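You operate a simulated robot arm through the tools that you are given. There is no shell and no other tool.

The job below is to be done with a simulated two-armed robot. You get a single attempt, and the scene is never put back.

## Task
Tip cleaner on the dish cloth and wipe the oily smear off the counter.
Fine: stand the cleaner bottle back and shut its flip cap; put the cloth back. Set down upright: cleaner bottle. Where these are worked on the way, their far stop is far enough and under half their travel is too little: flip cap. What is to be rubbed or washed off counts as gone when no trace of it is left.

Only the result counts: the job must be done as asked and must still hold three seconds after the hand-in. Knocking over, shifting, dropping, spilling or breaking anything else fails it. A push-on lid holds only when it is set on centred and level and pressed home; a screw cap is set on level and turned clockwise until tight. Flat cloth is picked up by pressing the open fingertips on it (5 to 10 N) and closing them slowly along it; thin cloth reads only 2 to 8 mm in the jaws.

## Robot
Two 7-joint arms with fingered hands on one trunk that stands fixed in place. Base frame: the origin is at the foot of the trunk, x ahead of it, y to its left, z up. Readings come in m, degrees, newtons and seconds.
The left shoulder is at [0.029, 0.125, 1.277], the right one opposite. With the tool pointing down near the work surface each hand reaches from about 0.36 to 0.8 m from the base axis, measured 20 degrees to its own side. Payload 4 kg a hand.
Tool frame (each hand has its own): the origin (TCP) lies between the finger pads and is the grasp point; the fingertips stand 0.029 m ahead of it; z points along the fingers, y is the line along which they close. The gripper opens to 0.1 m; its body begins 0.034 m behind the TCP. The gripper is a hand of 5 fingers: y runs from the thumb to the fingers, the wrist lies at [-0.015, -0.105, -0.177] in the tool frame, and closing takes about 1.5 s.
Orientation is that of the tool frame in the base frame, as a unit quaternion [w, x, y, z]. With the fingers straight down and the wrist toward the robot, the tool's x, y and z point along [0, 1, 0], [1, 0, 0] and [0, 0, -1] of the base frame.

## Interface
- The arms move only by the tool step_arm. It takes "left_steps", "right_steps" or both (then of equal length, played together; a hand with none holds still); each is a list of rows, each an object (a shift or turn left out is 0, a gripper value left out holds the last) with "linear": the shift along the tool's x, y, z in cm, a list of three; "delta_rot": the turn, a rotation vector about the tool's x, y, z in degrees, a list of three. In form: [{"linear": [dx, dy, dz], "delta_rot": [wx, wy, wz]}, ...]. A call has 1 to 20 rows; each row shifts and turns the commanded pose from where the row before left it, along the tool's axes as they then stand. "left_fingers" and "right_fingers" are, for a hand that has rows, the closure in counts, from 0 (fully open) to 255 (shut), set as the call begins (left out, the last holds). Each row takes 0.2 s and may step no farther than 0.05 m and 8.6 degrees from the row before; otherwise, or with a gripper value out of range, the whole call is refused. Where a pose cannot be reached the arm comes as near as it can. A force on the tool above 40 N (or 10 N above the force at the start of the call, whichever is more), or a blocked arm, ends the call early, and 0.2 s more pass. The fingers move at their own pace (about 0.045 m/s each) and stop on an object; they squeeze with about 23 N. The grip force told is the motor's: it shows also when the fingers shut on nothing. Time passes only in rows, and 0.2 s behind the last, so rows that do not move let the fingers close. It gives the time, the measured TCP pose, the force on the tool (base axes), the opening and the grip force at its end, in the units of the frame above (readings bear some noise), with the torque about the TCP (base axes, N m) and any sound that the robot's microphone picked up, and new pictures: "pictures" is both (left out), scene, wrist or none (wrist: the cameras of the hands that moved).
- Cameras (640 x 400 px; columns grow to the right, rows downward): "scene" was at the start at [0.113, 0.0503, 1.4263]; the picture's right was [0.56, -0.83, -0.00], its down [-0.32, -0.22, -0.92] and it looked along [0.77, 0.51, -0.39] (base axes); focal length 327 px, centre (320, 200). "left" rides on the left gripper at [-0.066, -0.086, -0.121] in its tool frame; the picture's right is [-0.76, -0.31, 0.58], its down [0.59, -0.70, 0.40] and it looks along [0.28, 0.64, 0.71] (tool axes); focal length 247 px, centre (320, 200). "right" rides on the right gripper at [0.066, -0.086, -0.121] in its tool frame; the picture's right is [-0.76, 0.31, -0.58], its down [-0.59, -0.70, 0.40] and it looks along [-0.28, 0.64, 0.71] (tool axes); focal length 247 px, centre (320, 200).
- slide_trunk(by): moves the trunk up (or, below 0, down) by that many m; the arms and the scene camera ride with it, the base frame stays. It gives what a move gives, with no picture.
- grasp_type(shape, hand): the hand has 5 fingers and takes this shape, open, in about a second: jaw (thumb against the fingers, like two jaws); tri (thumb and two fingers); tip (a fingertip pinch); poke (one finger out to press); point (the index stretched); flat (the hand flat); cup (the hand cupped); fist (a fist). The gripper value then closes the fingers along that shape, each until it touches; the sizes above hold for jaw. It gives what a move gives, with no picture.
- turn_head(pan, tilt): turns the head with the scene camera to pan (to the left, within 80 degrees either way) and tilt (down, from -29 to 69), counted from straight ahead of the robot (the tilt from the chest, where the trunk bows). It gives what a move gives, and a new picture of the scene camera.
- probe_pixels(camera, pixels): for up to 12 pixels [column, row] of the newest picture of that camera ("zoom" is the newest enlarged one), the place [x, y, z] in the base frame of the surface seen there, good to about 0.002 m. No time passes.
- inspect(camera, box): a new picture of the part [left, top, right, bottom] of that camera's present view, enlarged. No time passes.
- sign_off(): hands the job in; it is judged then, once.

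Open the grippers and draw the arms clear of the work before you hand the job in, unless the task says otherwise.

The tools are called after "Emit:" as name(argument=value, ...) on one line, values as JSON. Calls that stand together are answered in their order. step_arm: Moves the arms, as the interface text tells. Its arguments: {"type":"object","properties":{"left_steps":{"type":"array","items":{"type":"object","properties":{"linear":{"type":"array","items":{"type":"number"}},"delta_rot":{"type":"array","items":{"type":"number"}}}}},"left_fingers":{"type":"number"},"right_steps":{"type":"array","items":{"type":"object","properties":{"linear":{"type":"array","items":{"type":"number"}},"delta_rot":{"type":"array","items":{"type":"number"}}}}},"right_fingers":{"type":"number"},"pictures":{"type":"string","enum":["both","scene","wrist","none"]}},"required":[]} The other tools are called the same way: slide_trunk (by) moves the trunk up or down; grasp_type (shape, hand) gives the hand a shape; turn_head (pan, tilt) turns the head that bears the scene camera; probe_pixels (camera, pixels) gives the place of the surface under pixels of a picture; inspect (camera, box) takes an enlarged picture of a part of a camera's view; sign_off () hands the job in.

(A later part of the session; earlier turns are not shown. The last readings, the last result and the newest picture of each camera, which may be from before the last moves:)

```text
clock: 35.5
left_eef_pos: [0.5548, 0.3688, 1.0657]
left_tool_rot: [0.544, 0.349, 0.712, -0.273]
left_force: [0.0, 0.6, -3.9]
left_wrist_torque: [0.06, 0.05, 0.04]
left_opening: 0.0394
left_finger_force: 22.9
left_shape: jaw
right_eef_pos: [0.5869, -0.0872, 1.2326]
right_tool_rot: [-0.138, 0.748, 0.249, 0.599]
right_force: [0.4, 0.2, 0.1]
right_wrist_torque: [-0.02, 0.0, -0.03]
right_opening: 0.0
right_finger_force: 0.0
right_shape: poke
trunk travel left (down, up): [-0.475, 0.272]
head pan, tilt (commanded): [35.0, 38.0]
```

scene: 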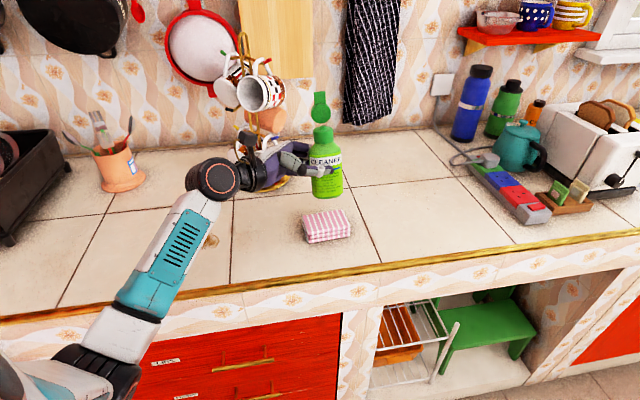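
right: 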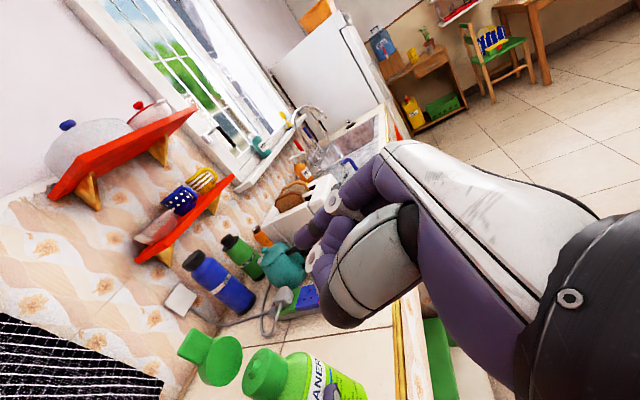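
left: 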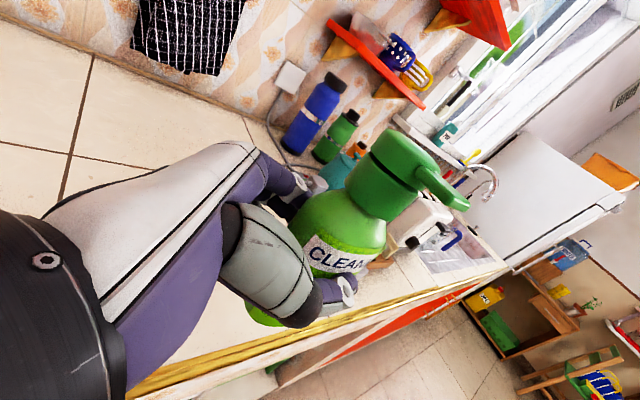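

The bottle is upright over the cloth, lid still open at (320,107). I zoom in to re-probe the cloth and the nozzle before tipping.

Emit:
inspect(camera="scene", box=[270, 80, 390, 260])

Emit:
probe_pixels(camera="scene", pixels=[[305, 217], [345, 211], [349, 231], [308, 240], [326, 225], [323, 127], [322, 133], [316, 135], [331, 132]])

```text
2.22 times, centred on (330, 170) of scene
```

zoom: 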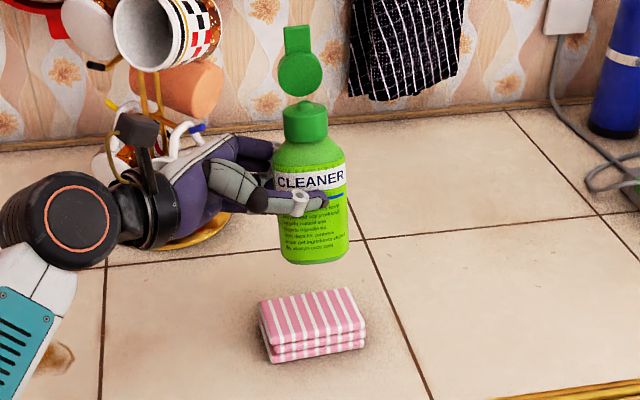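

```text
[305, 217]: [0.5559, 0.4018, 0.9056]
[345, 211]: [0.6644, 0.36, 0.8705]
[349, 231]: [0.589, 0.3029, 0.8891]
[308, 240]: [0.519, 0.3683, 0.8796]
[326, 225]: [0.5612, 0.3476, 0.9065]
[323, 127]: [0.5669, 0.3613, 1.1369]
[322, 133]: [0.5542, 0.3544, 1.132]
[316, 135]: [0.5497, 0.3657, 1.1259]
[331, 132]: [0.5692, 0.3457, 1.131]
```

The nozzle is centred over the cloth pad, whose top is at z≈0.907. I tip the bottle 48° sideways about the nozzle point while lowering it, keeping the nozzle over the cloth.

Emit:
step_arm(left_steps=[{"linear": [1.47, 0, -0.655], "delta_rot": [0, 8, 0]}, {"linear": [1.405, 0, -0.463], "delta_rot": [0, 8, 0]}, {"linear": [1.313, 0, -0.283], "delta_rot": [0, 8, 0]}, {"linear": [1.197, 0, -0.118], "delta_rot": [0, 8, 0]}, {"linear": [1.059, 0, 0.03], "delta_rot": [0, 8, 0]}, {"linear": [0.902, 0, 0.158], "delta_rot": [0, 8, 0]}], pictures="both")

Emit:
inspect(camera="scene", box=[250, 110, 410, 270])

```text
clock: 36.9
left_eef_pos: [0.5236, 0.4122, 1.0094]
left_tool_rot: [0.206, 0.43, 0.872, -0.107]
left_force: [-0.5, -0.1, -4.0]
left_wrist_torque: [0.03, 0.02, -0.02]
left_opening: 0.0396
left_finger_force: 22.7
left_shape: jaw
right_eef_pos: [0.5861, -0.0886, 1.2324]
right_tool_rot: [-0.137, 0.748, 0.25, 0.6]
right_force: [-0.2, -0.5, -0.4]
right_wrist_torque: [-0.01, 0.01, 0.0]
right_opening: 0.0002
right_finger_force: 0.0
right_shape: poke
trunk travel left (down, up): [-0.475, 0.272]
head pan, tilt (commanded): [35.0, 38.0]
```

scene: 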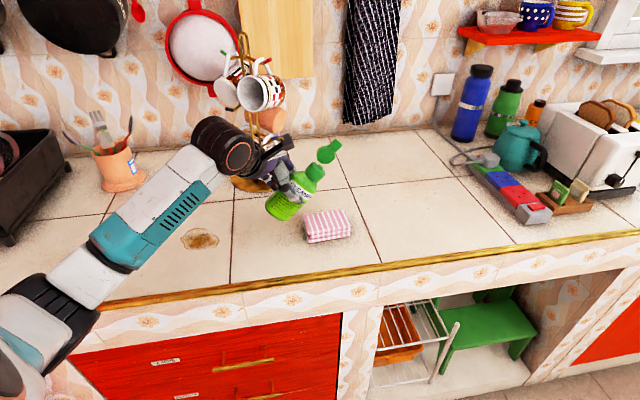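
left: 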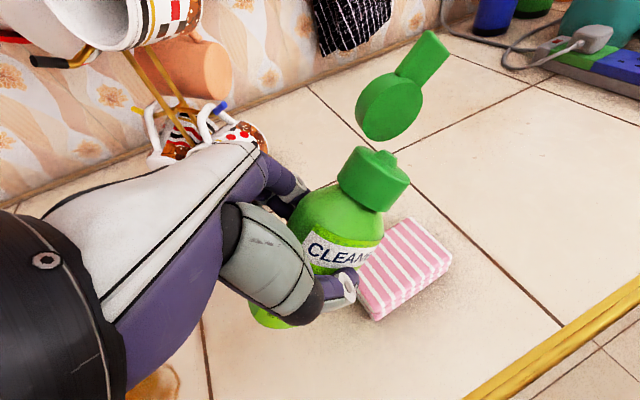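

```text
2.50 times, centred on (330, 190) of scene
```

zoom: 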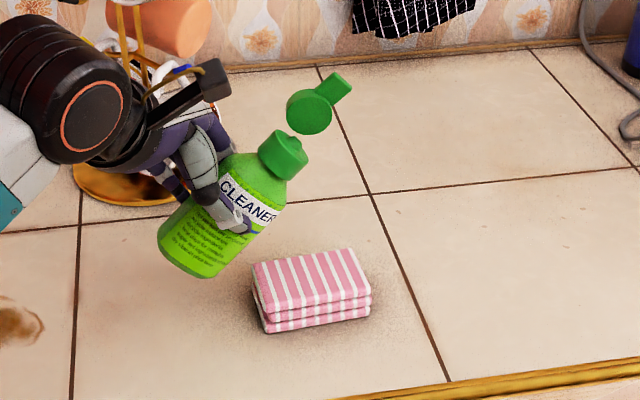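

At 48° the lid holds and the nozzle is predicted at (0.562,0.366,1.051), right over the cloth. I tip on to 72° while lowering the nozzle a little, then look for flow.

Emit:
step_arm(left_steps=[{"linear": [0.46, 0, -0.264], "delta_rot": [0, 8, 0]}, {"linear": [0.35, 0, -0.217], "delta_rot": [0, 8, 0]}, {"linear": [0.234, 0, -0.186], "delta_rot": [0, 8, 0]}], pictures="both")

Emit:
inspect(camera="scene", box=[250, 110, 410, 270])

```text
clock: 37.7
left_eef_pos: [0.5167, 0.4214, 1.0113]
left_tool_rot: [0.021, 0.443, 0.896, -0.014]
left_force: [0.4, -0.6, -3.5]
left_wrist_torque: [-0.05, 0.01, 0.0]
left_opening: 0.0393
left_finger_force: 23.3
left_shape: jaw
right_eef_pos: [0.5859, -0.0875, 1.2325]
right_tool_rot: [-0.138, 0.748, 0.249, 0.599]
right_force: [0.7, -0.6, -0.7]
right_wrist_torque: [0.01, -0.01, -0.03]
right_opening: 0.0001
right_finger_force: 0.1
right_shape: poke
trunk travel left (down, up): [-0.475, 0.272]
head pan, tilt (commanded): [35.0, 38.0]
```

scene: 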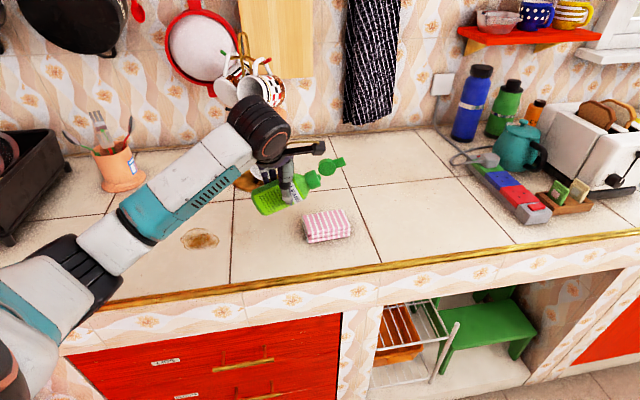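
left: 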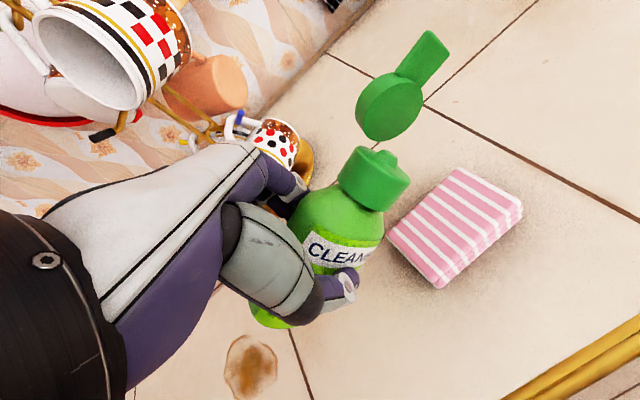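

```text
2.50 times, centred on (330, 190) of scene
```

zoom: 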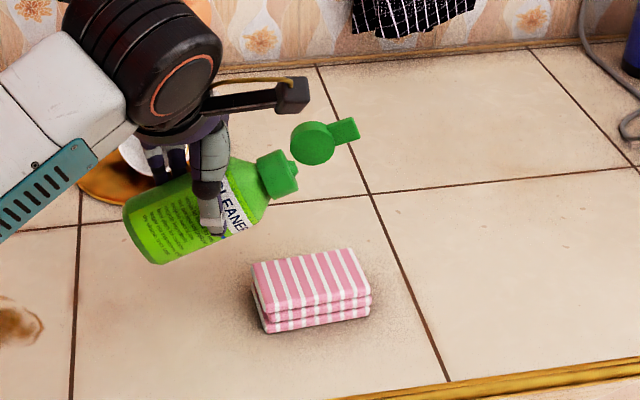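

There's no visible flow yet at 72°. I continue to about 104° in place over the cloth, lowering the nozzle to about z=0.99.

Emit:
step_arm(left_steps=[{"linear": [0.115, 0, -0.171], "delta_rot": [0, 8, 0]}, {"linear": [-0.005, 0, -0.173], "delta_rot": [0, 8, 0]}, {"linear": [-0.123, 0, -0.192], "delta_rot": [0, 8, 0]}], pictures="both")

Emit:
inspect(camera="scene", box=[250, 110, 410, 270])

```text
clock: 38.5
left_eef_pos: [0.519, 0.4201, 1.0147]
left_tool_rot: [-0.166, 0.437, 0.881, 0.078]
left_force: [0.3, -0.6, -3.3]
left_wrist_torque: [0.0, -0.04, 0.01]
left_opening: 0.0394
left_finger_force: 23.2
left_shape: jaw
right_eef_pos: [0.5874, -0.088, 1.2322]
right_tool_rot: [-0.139, 0.747, 0.249, 0.6]
right_force: [-0.1, 0.7, -0.3]
right_wrist_torque: [-0.02, 0.01, 0.01]
right_opening: 0.0
right_finger_force: 0.1
right_shape: poke
trunk travel left (down, up): [-0.475, 0.272]
head pan, tilt (commanded): [35.0, 38.0]
```

scene: 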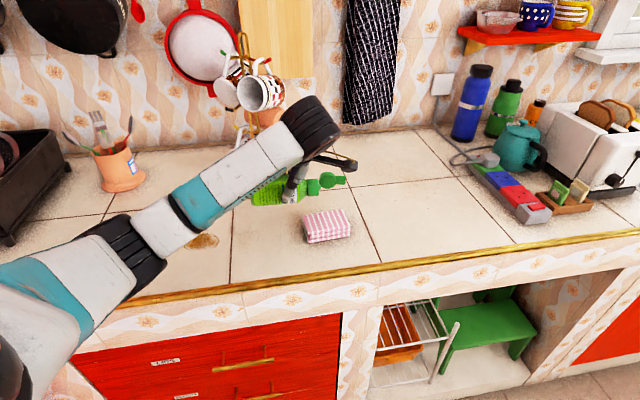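
left: 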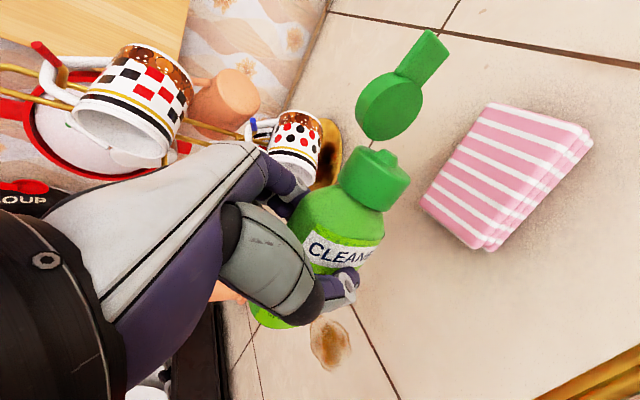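

```text
2.50 times, centred on (330, 190) of scene
```

zoom: 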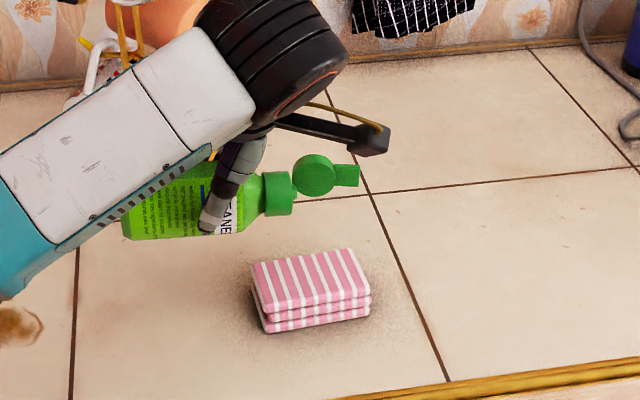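

At about 95° there is still no liquid seen. I probe the nozzle and neck at (290,190) in the zoom to verify it lies over the cloth before tipping further.

Emit:
probe_pixels(camera="zoom", pixels=[[280, 193], [288, 180], [286, 205], [295, 190], [318, 175], [345, 175], [310, 285], [268, 195]])

```text
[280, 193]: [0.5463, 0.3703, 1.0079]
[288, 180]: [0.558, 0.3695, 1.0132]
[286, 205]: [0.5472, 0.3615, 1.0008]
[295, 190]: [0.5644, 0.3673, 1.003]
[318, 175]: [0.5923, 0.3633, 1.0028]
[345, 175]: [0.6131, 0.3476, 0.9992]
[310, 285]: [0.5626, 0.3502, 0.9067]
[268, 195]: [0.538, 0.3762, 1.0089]
```

The nozzle is at (0.564,0.367,1.00), well inside the pad's outline. I tip two more steps to about 112°, lowering 2 cm.

Emit:
step_arm(left_steps=[{"linear": [-0.288, 0, -0.096], "delta_rot": [0, 8, 0]}, {"linear": [-0.415, 0, -0.155], "delta_rot": [0, 8, 0]}], pictures="both")

Emit:
inspect(camera="scene", box=[250, 110, 410, 270])

```text
clock: 39.1
left_eef_pos: [0.5235, 0.4147, 1.0157]
left_tool_rot: [-0.286, 0.422, 0.849, 0.137]
left_force: [-0.2, -0.6, -3.3]
left_wrist_torque: [-0.04, -0.03, -0.02]
left_opening: 0.0397
left_finger_force: 22.9
left_shape: jaw
right_eef_pos: [0.586, -0.0886, 1.2324]
right_tool_rot: [-0.138, 0.748, 0.248, 0.6]
right_force: [-0.6, 0.2, -0.5]
right_wrist_torque: [-0.02, -0.01, -0.01]
right_opening: 0.0
right_finger_force: 0.0
right_shape: poke
trunk travel left (down, up): [-0.475, 0.272]
head pan, tilt (commanded): [35.0, 38.0]
```

scene: 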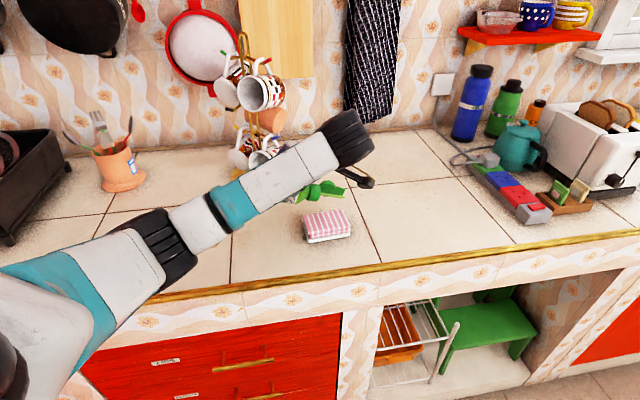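
left: 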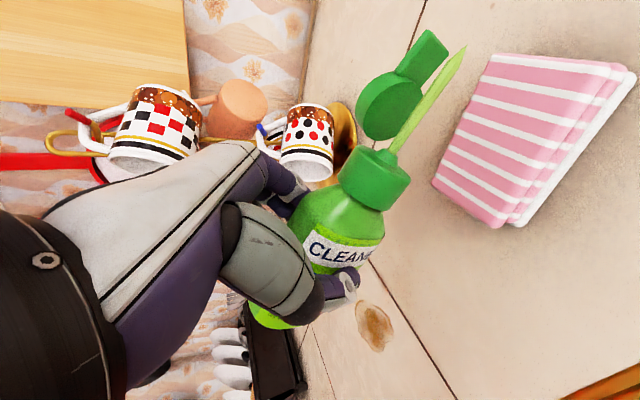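

```text
2.50 times, centred on (330, 190) of scene
```

zoom: 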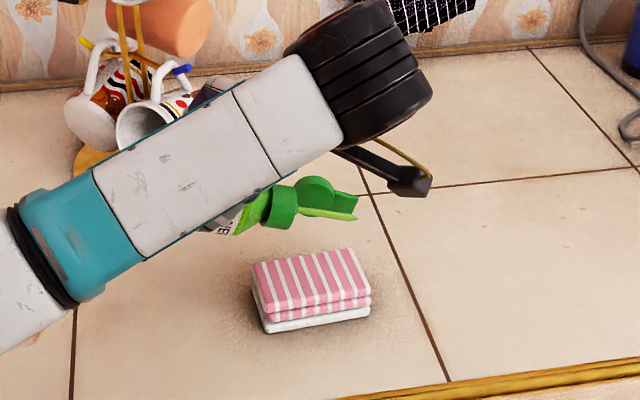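

A pale green jet now leaves the nozzle along the bottle's axis (from (300,208) to (357,215) in the zoom). I probe its end right away to see where it falls.

Emit:
probe_pixels(camera="zoom", pixels=[[300, 209], [325, 213], [345, 216], [355, 216], [310, 280], [310, 320], [345, 265], [400, 300], [380, 260]])

Emit:
inspect(camera="scene", box=[290, 160, 390, 260])

Emit:
inspect(camera="left", box=[340, 20, 640, 240])

```text
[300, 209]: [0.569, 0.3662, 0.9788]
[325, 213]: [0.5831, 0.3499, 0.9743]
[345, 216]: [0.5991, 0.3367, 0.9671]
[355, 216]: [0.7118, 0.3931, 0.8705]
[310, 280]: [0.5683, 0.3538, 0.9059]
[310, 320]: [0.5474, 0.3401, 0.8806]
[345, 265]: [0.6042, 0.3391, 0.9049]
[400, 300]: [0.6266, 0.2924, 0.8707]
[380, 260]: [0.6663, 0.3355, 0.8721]
```

```text
4.00 times, centred on (340, 210) of scene
```

zoom: 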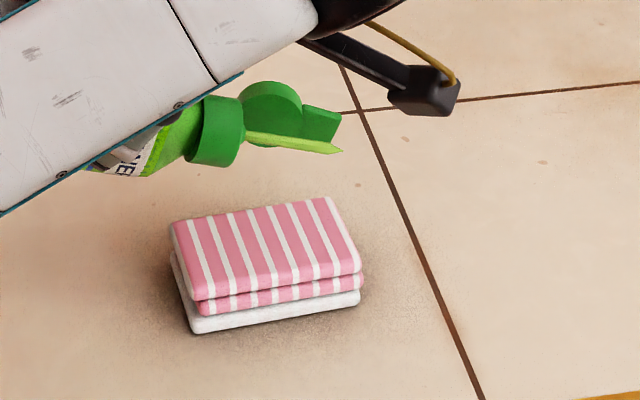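

```text
1.82 times, centred on (490, 130) of left
```

zoom: 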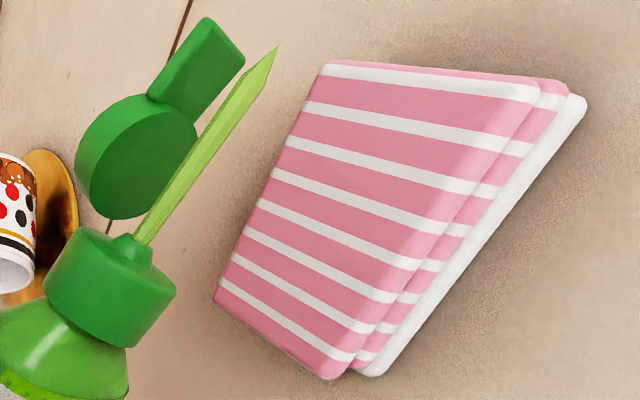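

The cloth's bottom layer has turned white, while the counter around it shows no new marks. I hold still for one short moment more to see whether the cloth changes further.

Emit:
step_arm(left_steps=[{"linear": [0, 0, 0]}], pictures="both")

Emit:
inspect(camera="scene", box=[290, 160, 390, 260])

Emit:
inspect(camera="left", box=[340, 20, 640, 240])

```text
clock: 39.5
left_eef_pos: [0.5229, 0.4143, 1.0163]
left_tool_rot: [-0.285, 0.422, 0.849, 0.138]
left_force: [0.3, -0.5, -3.5]
left_wrist_torque: [-0.04, -0.01, 0.0]
left_opening: 0.0394
left_finger_force: 23.0
left_shape: jaw
right_eef_pos: [0.5857, -0.0885, 1.2326]
right_tool_rot: [-0.138, 0.748, 0.249, 0.6]
right_force: [0.2, -0.4, -0.9]
right_wrist_torque: [0.02, -0.03, 0.02]
right_opening: 0.0
right_finger_force: 0.1
right_shape: poke
trunk travel left (down, up): [-0.475, 0.272]
head pan, tilt (commanded): [35.0, 38.0]
```

scene: 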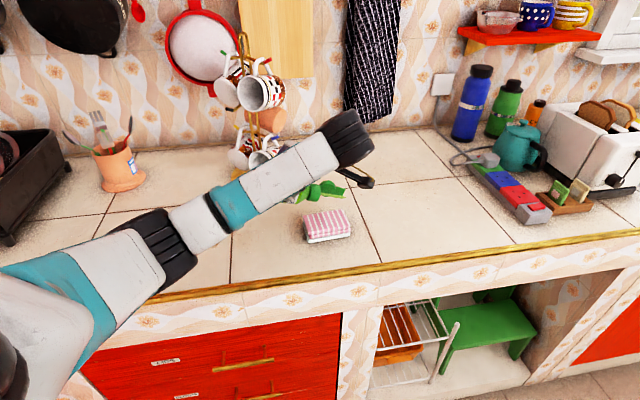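
left: 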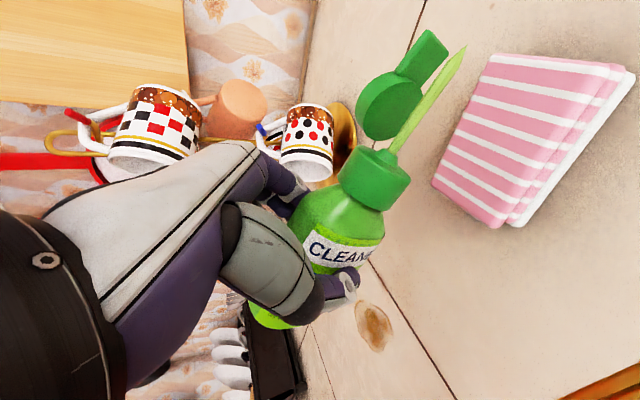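

```text
4.00 times, centred on (340, 210) of scene
```

zoom: 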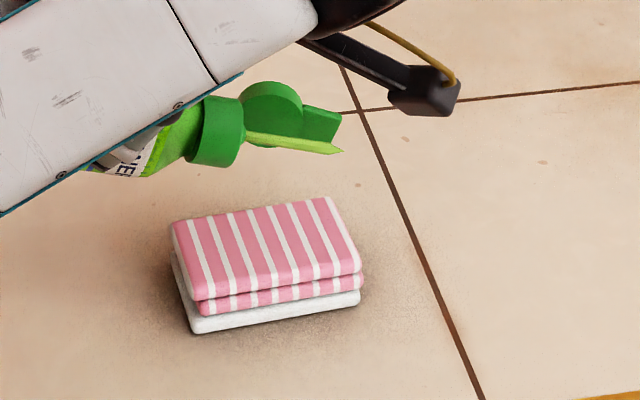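

```text
1.82 times, centred on (490, 130) of left
```

zoom: 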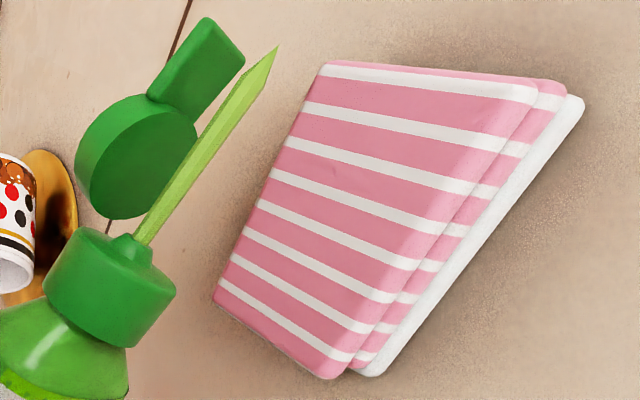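

The cloth stays in its new state and nothing shows on the counter, so it has taken the cleaner. I tip the bottle back upright about the nozzle point, raising it as it turns.

Emit:
step_arm(left_steps=[{"linear": [0.39, 0, 0.21], "delta_rot": [0, -8, 0]}, {"linear": [0.275, 0, 0.135], "delta_rot": [0, -8, 0]}, {"linear": [0.148, 0, 0.076], "delta_rot": [0, -8, 0]}, {"linear": [0.015, 0, 0.036], "delta_rot": [0, -8, 0]}, {"linear": [-0.123, 0, 0.014], "delta_rot": [0, -8, 0]}, {"linear": [-0.262, 0, 0.011], "delta_rot": [0, -8, 0]}, {"linear": [-0.496, 0, -0.462], "delta_rot": [0, -8, 0]}, {"linear": [-0.698, 0, -0.408], "delta_rot": [0, -8, 0]}, {"linear": [-0.891, 0, -0.327], "delta_rot": [0, -8, 0]}, {"linear": [-1.07, 0, -0.219], "delta_rot": [0, -8, 0]}, {"linear": [-1.233, 0, -0.087], "delta_rot": [0, -8, 0]}, {"linear": [-1.376, 0, 0.066], "delta_rot": [0, -8, 0]}, {"linear": [-1.496, 0, 0.237], "delta_rot": [0, -8, 0]}, {"linear": [-1.591, 0, 0.424], "delta_rot": [0, -8, 0]}], pictures="both")

Emit:
inspect(camera="scene", box=[270, 80, 390, 260])

```text
clock: 42.5
left_eef_pos: [0.5547, 0.3698, 1.0858]
left_tool_rot: [0.545, 0.349, 0.712, -0.273]
left_force: [-0.6, -0.8, -3.6]
left_wrist_torque: [0.05, 0.05, 0.0]
left_opening: 0.0397
left_finger_force: 23.0
left_shape: jaw
right_eef_pos: [0.5853, -0.09, 1.2337]
right_tool_rot: [-0.138, 0.749, 0.249, 0.599]
right_force: [0.6, 0.3, -0.5]
right_wrist_torque: [-0.03, -0.04, 0.0]
right_opening: 0.0
right_finger_force: 0.1
right_shape: poke
trunk travel left (down, up): [-0.475, 0.272]
head pan, tilt (commanded): [35.0, 38.0]
```

scene: 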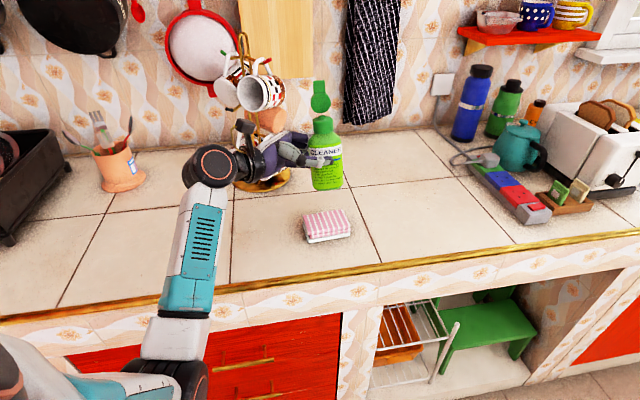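
left: 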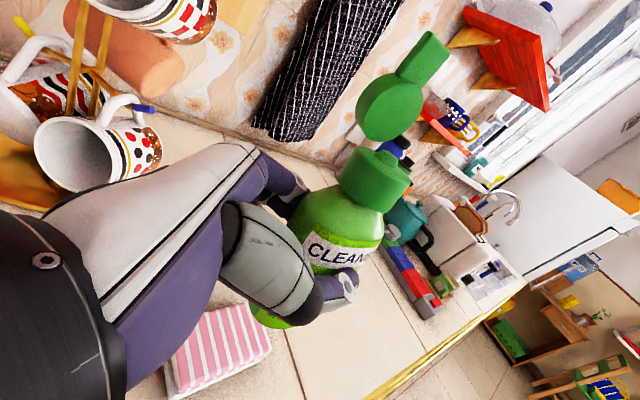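

```text
2.22 times, centred on (330, 170) of scene
```

zoom: 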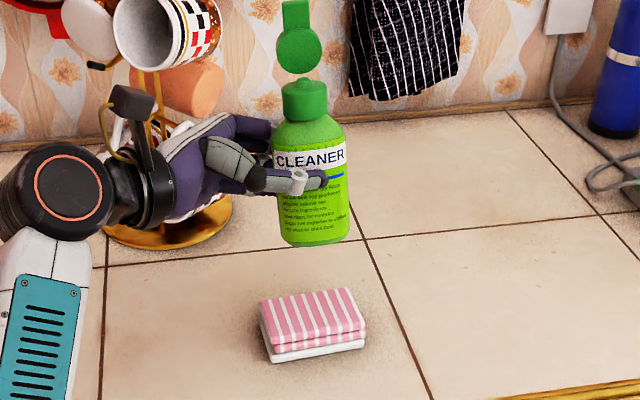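

The bottle is upright and the cloth sits untouched with its white working layer. To close the lid I'll sweep it from behind with the right index pointing down, so I bring the bottle back to the middle and turn the right hand downward.

Emit:
step_arm(left_steps=[{"linear": [0.1, -1.03, 2.2]}, {"linear": [0.1, -1.03, 2.2]}, {"linear": [0.1, -1.03, 2.2]}, {"linear": [0.1, -1.03, 2.2]}, {"linear": [0.1, -1.03, 2.2]}, {"linear": [0.1, -1.03, 2.2]}, {"linear": [0.1, -1.03, 2.2]}, {"linear": [0.1, -1.03, 2.2]}, {"linear": [0.1, -1.03, 2.2]}, {"linear": [0.1, -1.03, 2.2]}], right_steps=[{"delta_rot": [0, -7.6, 0]}, {"delta_rot": [0, -7.6, 0]}, {"delta_rot": [0, -7.6, 0]}, {"delta_rot": [0, -7.6, 0]}, {"delta_rot": [0, -7.6, 0]}, {"delta_rot": [0, -7.6, 0]}, {"delta_rot": [0, -7.6, 0]}, {"delta_rot": [0, -7.6, 0]}, {"delta_rot": [0, -7.6, 0]}, {"delta_rot": [0, -7.6, 0]}], pictures="none")

Emit:
turn_head(pan=12, tilt=30)

```text
clock: 44.7
left_eef_pos: [0.6, 0.1411, 1.0214]
left_tool_rot: [0.544, 0.349, 0.712, -0.274]
left_force: [0.6, 0.1, -3.3]
left_wrist_torque: [0.01, 0.02, 0.01]
left_opening: 0.0393
left_finger_force: 23.1
left_shape: jaw
right_eef_pos: [0.5856, -0.0879, 1.2321]
right_tool_rot: [0.046, 0.959, 0.281, 0.011]
right_force: [-0.5, 0.7, 0.2]
right_wrist_torque: [-0.01, 0.02, 0.04]
right_opening: 0.0001
right_finger_force: 0.1
right_shape: poke
trunk travel left (down, up): [-0.475, 0.272]
head pan, tilt (commanded): [35.0, 38.0]
```

```text
clock: 45.6
left_eef_pos: [0.5982, 0.1407, 1.0217]
left_tool_rot: [0.544, 0.35, 0.712, -0.273]
left_force: [-0.2, 0.5, -4.2]
left_wrist_torque: [0.03, 0.07, 0.01]
left_opening: 0.0398
left_finger_force: 22.7
left_shape: jaw
right_eef_pos: [0.585, -0.0864, 1.232]
right_tool_rot: [0.044, 0.959, 0.28, 0.012]
right_force: [0.6, -0.1, -0.5]
right_wrist_torque: [0.01, 0.02, -0.02]
right_opening: 0.0
right_finger_force: 0.0
right_shape: poke
trunk travel left (down, up): [-0.475, 0.272]
head pan, tilt (commanded): [12.0, 30.0]
```

scene: 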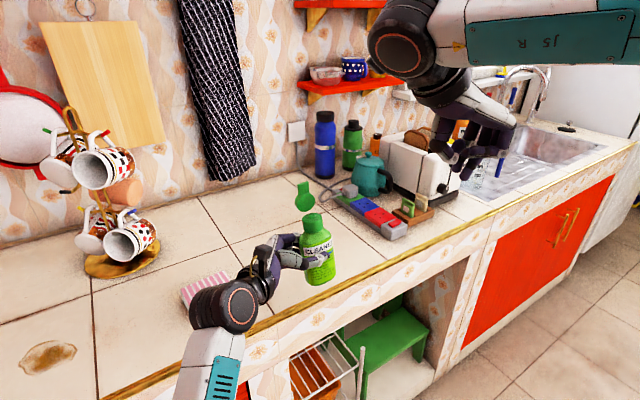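

The right hand now points straight down, off to the side at (0.585,-0.087,1.232). I yaw it 94° so its thumb side faces the robot's right and the index can sweep the lid toward the robot.

Emit:
step_arm(right_steps=[{"delta_rot": [0, 0, -8.5]}, {"delta_rot": [0, 0, -8.5]}, {"delta_rot": [0, 0, -8.5]}, {"delta_rot": [0, 0, -8.5]}, {"delta_rot": [0, 0, -8.5]}, {"delta_rot": [0, 0, -8.5]}, {"delta_rot": [0, 0, -8.5]}, {"delta_rot": [0, 0, -8.5]}, {"delta_rot": [0, 0, -8.5]}, {"delta_rot": [0, 0, -8.5]}, {"delta_rot": [0, 0, -8.5]}], pictures="both")

Emit:
inspect(camera="scene", box=[260, 160, 380, 300])

Emit:
probe_pixels(camera="zoom", pixels=[[320, 200], [300, 100]])

```text
clock: 48.0
left_eef_pos: [0.5978, 0.1404, 1.0204]
left_tool_rot: [0.543, 0.349, 0.713, -0.274]
left_force: [0.3, 0.2, -2.9]
left_wrist_torque: [0.04, 0.06, -0.01]
left_opening: 0.0397
left_finger_force: 23.1
left_shape: jaw
right_eef_pos: [0.5861, -0.0867, 1.2318]
right_tool_rot: [0.04, 0.452, 0.891, -0.024]
right_force: [0.4, 0.4, 1.0]
right_wrist_torque: [-0.03, 0.01, -0.03]
right_opening: 0.0003
right_finger_force: 0.1
right_shape: poke
trunk travel left (down, up): [-0.475, 0.272]
head pan, tilt (commanded): [12.0, 30.0]
```

scene: 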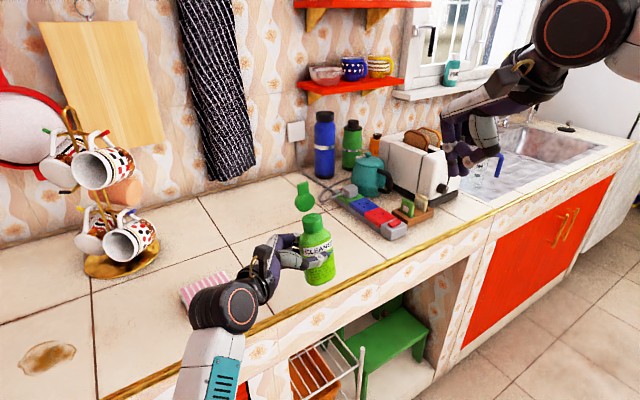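
right: 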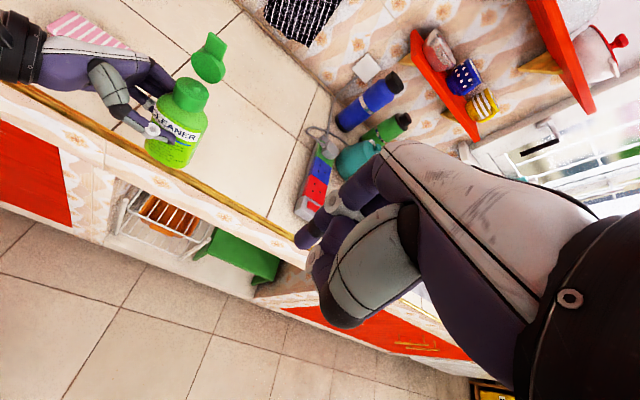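

```text
2.86 times, centred on (320, 230) of scene
```

zoom: 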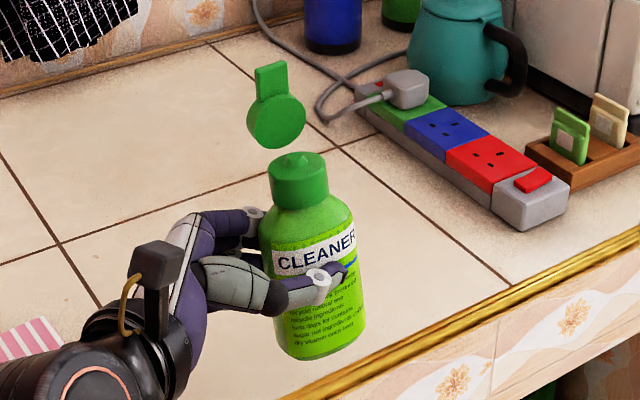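

```text
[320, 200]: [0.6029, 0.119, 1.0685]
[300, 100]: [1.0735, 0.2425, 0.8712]
```

The right hand's yaw is right. In the zoom the lid disc is at (275,122), the tab at (270,82) and the neck top at (298,165), so I probe those for the sweep.

Emit:
probe_pixels(camera="zoom", pixels=[[270, 70], [270, 90], [275, 120], [255, 125], [298, 118], [279, 143], [300, 158], [280, 172], [318, 168], [300, 185]])

Emit:
inspect(camera="right", box=[120, 20, 280, 180])

Emit:
probe_pixels(camera="zoom", pixels=[[350, 65], [370, 90], [340, 180], [325, 170], [355, 190], [260, 290], [300, 330], [240, 330]])

```text
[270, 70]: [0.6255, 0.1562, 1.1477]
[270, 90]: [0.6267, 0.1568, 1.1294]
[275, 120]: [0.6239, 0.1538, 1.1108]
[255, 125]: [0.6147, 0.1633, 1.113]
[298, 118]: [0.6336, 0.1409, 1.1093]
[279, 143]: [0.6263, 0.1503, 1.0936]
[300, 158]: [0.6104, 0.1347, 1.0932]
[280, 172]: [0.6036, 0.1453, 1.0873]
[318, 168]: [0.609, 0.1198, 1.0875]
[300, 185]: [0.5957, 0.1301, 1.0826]
```

```text
2.50 times, centred on (200, 100) of right
```

zoom: 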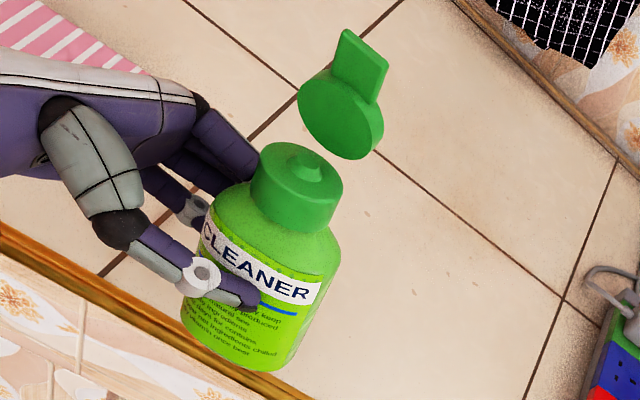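

```text
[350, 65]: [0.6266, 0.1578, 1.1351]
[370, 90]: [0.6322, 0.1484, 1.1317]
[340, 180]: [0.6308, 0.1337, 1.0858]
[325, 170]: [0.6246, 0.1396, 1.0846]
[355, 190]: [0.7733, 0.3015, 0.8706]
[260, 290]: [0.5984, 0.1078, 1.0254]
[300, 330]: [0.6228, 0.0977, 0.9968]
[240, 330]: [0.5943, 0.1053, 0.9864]
```

The lid's inner face lies 2.6 cm behind the neck axis, with its disc top at z≈1.128 and tab top at 1.150. I move the right hand over to hover behind the lid, with the fingertip still well above it.

Emit:
step_arm(right_steps=[{"linear": [2.29, 3.16, -0.28]}, {"linear": [2.29, 3.16, -0.28]}, {"linear": [2.29, 3.16, -0.28]}, {"linear": [2.29, 3.16, -0.28]}, {"linear": [2.29, 3.16, -0.28]}, {"linear": [2.29, 3.16, -0.28]}, {"linear": [2.29, 3.16, -0.28]}], pictures="both")

Emit:
inspect(camera="left", box=[300, 0, 640, 240])

Emit:
inspect(camera="scene", box=[260, 120, 400, 280])

```text
clock: 49.6
left_eef_pos: [0.5999, 0.1461, 1.0204]
left_tool_rot: [0.545, 0.349, 0.712, -0.274]
left_force: [-0.3, 0.0, -3.7]
left_wrist_torque: [0.03, 0.06, -0.01]
left_opening: 0.0396
left_finger_force: 22.9
left_shape: jaw
right_eef_pos: [0.6697, 0.1796, 1.2341]
right_tool_rot: [0.04, 0.45, 0.892, -0.025]
right_force: [0.0, 0.3, 0.4]
right_wrist_torque: [-0.04, 0.03, -0.01]
right_opening: 0.0
right_finger_force: 0.0
right_shape: poke
trunk travel left (down, up): [-0.475, 0.272]
head pan, tilt (commanded): [12.0, 30.0]
```

scene: 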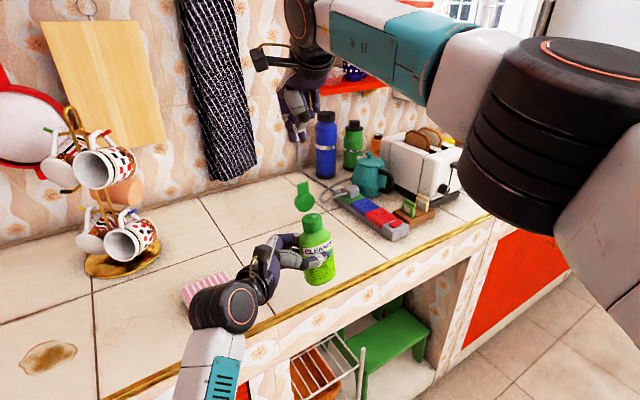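
right: 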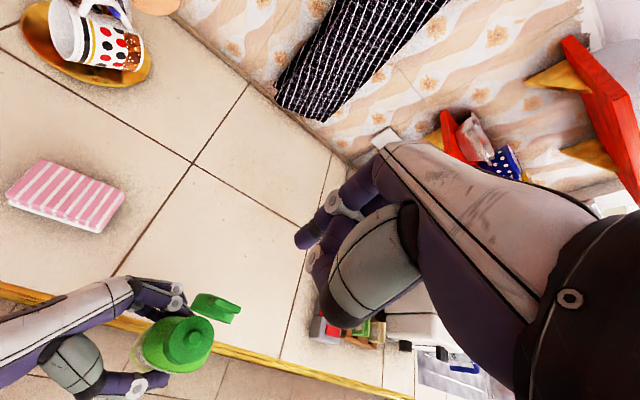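

```text
1.67 times, centred on (470, 120) of left
```

zoom: 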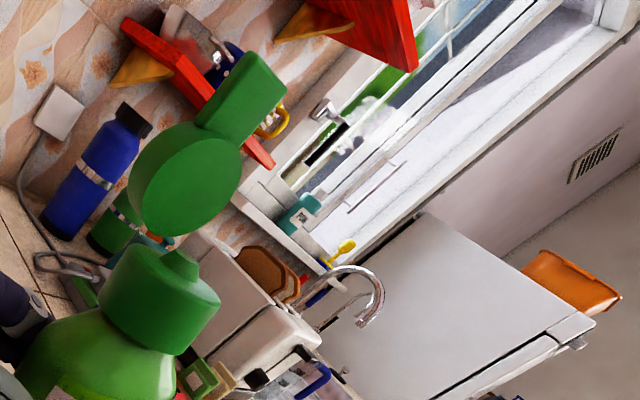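

```text
2.50 times, centred on (330, 200) of scene
```

zoom: 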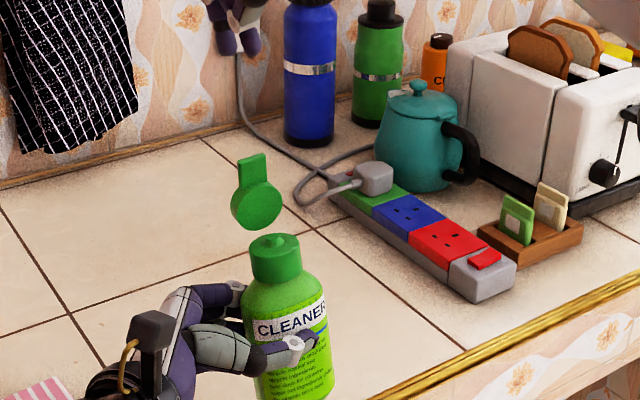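

The right hand hovers behind and above the lid, which shows at (215,308) in its wrist view. I zoom there and probe to place the descent precisely.

Emit:
inspect(camera="right", box=[120, 250, 320, 390])

Emit:
probe_pixels(camera="right", pixels=[[195, 300], [215, 300], [235, 307], [200, 312], [225, 318], [190, 335], [302, 242], [310, 232], [325, 300]])

```text
2.86 times, centred on (220, 320) of right
```

zoom: 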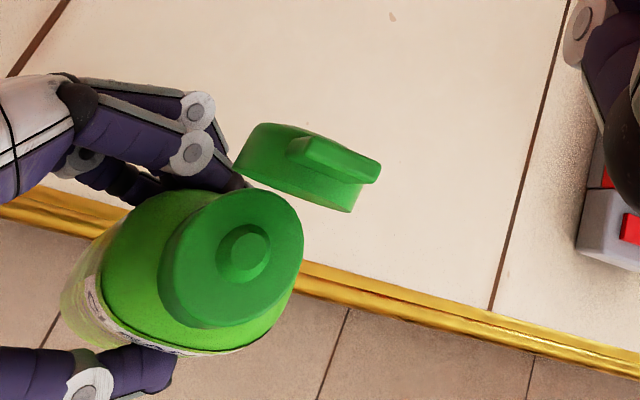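

```text
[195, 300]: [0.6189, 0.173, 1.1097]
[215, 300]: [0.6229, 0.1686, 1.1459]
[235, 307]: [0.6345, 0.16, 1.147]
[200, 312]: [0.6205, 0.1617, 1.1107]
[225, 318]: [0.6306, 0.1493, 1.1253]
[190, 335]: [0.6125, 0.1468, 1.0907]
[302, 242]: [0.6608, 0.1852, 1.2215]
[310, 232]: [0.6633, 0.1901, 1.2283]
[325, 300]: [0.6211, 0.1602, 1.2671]
```

The lid's back face should be about 9 mm in front of the fingertip's line. I lower the finger 8 cm straight down behind the lid.

Emit:
step_arm(right_steps=[{"linear": [0.19, 0.11, 1.99]}, {"linear": [0.19, 0.11, 1.99]}, {"linear": [0.19, 0.11, 1.99]}, {"linear": [0.19, 0.11, 1.99]}], pictures="both")

Emit:
inspect(camera="left", box=[300, 0, 640, 240])

Emit:
inspect(camera="scene", box=[260, 120, 400, 280])

Emit:
inspect(camera="right", box=[180, 180, 380, 390])

```text
clock: 50.6
left_eef_pos: [0.6005, 0.1405, 1.0209]
left_tool_rot: [0.544, 0.35, 0.712, -0.274]
left_force: [0.7, -0.6, -4.1]
left_wrist_torque: [0.06, 0.05, -0.02]
left_opening: 0.0395
left_finger_force: 23.4
left_shape: jaw
right_eef_pos: [0.6742, 0.1762, 1.1559]
right_tool_rot: [0.039, 0.452, 0.891, -0.024]
right_force: [0.3, 0.1, -0.3]
right_wrist_torque: [0.01, -0.01, 0.01]
right_opening: 0.0001
right_finger_force: 0.0
right_shape: poke
trunk travel left (down, up): [-0.475, 0.272]
head pan, tilt (commanded): [12.0, 30.0]
```

scene: 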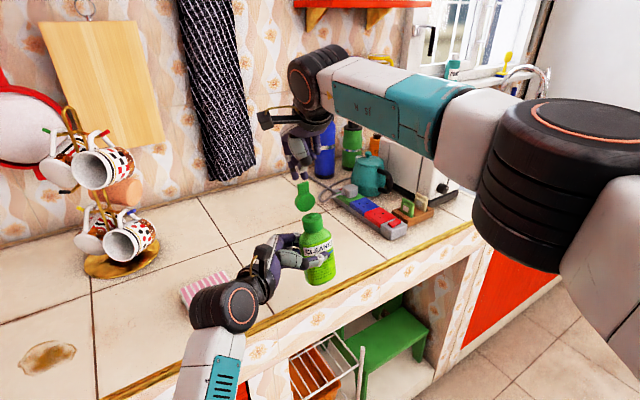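
right: 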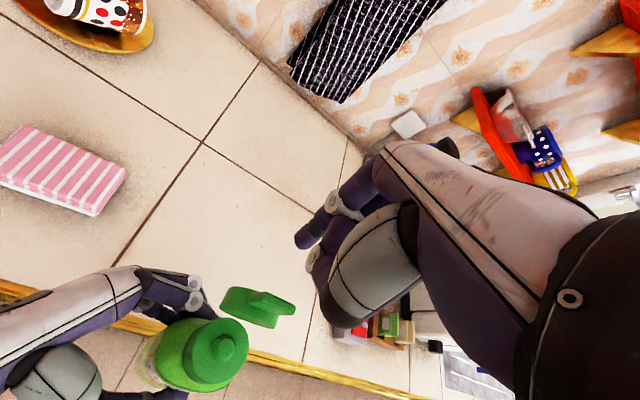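

```text
1.67 times, centred on (470, 120) of left
```

zoom: 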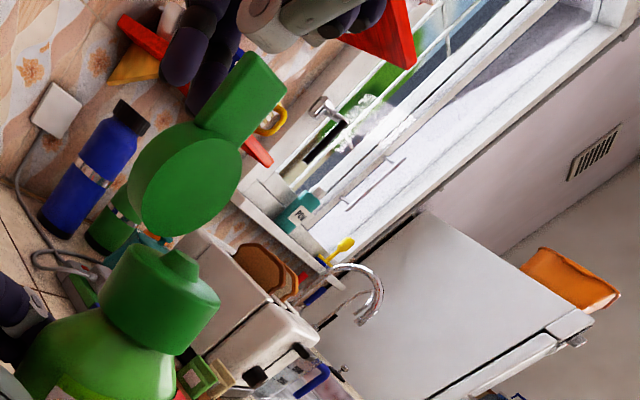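

```text
2.50 times, centred on (330, 200) of scene
```

zoom: 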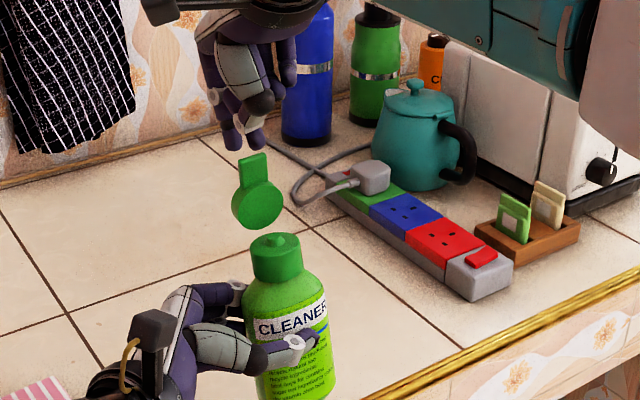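

```text
1.90 times, centred on (280, 285) of right
```

zoom: 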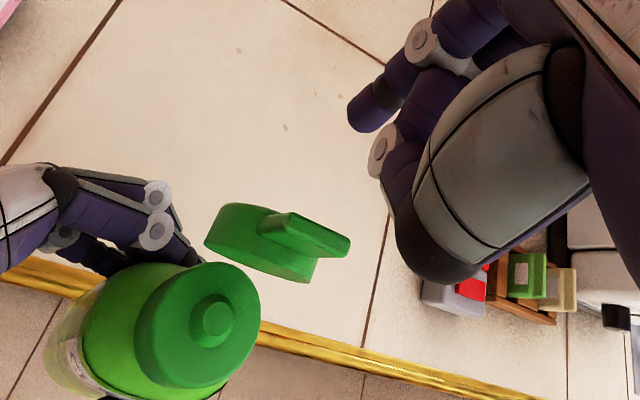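

The index tip is lined up about 6.7 cm behind the neck axis at tab height. I sweep it 4 cm toward the robot to start folding the lid over.

Emit:
step_arm(right_steps=[{"linear": [0, -1.0, 0]}, {"linear": [0, -0.8, 0]}, {"linear": [0, -0.8, 0]}, {"linear": [0, -0.7, 0]}, {"linear": [0, -0.7, 0]}], pictures="both")

Emit:
inspect(camera="left", box=[300, 0, 640, 240])

Emit:
inspect(camera="scene", box=[260, 120, 400, 280])

Emit:
inspect(camera="right", box=[180, 180, 380, 390])

```text
clock: 51.8
left_eef_pos: [0.6006, 0.1411, 1.0219]
left_tool_rot: [0.544, 0.35, 0.712, -0.273]
left_force: [-0.4, 0.4, -2.8]
left_wrist_torque: [0.05, 0.03, 0.02]
left_opening: 0.0393
left_finger_force: 22.9
left_shape: jaw
right_eef_pos: [0.639, 0.1524, 1.156]
right_tool_rot: [0.038, 0.453, 0.89, -0.023]
right_force: [0.4, 0.0, 0.1]
right_wrist_torque: [-0.03, 0.03, -0.01]
right_opening: 0.0003
right_finger_force: 0.0
right_shape: poke
trunk travel left (down, up): [-0.475, 0.272]
head pan, tilt (commanded): [12.0, 30.0]
```

scene: 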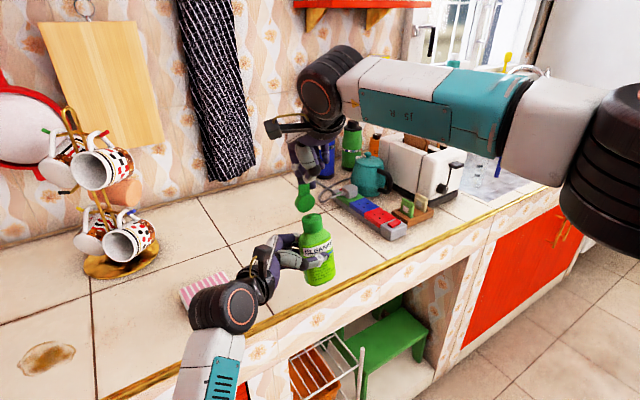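
right: 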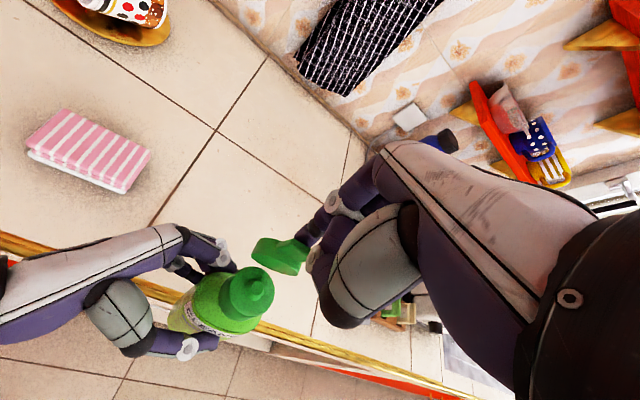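

```text
1.67 times, centred on (470, 120) of left
```

zoom: 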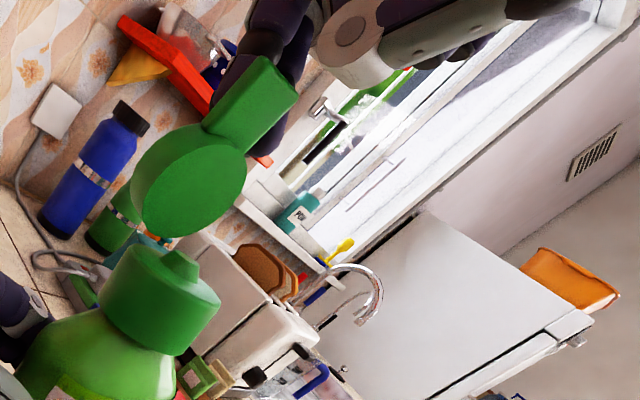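

```text
2.50 times, centred on (330, 200) of scene
```

zoom: 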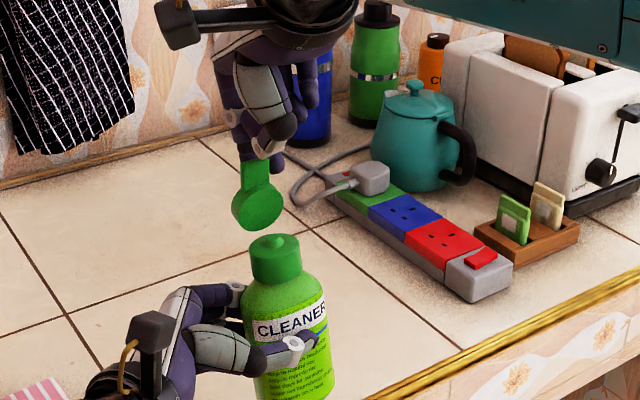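

```text
1.90 times, centred on (280, 285) of right
```

zoom: 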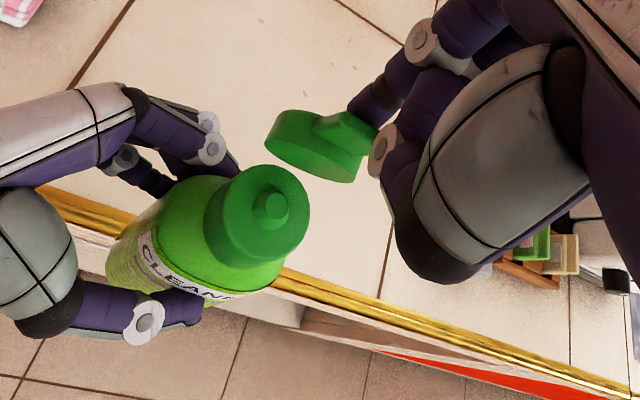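

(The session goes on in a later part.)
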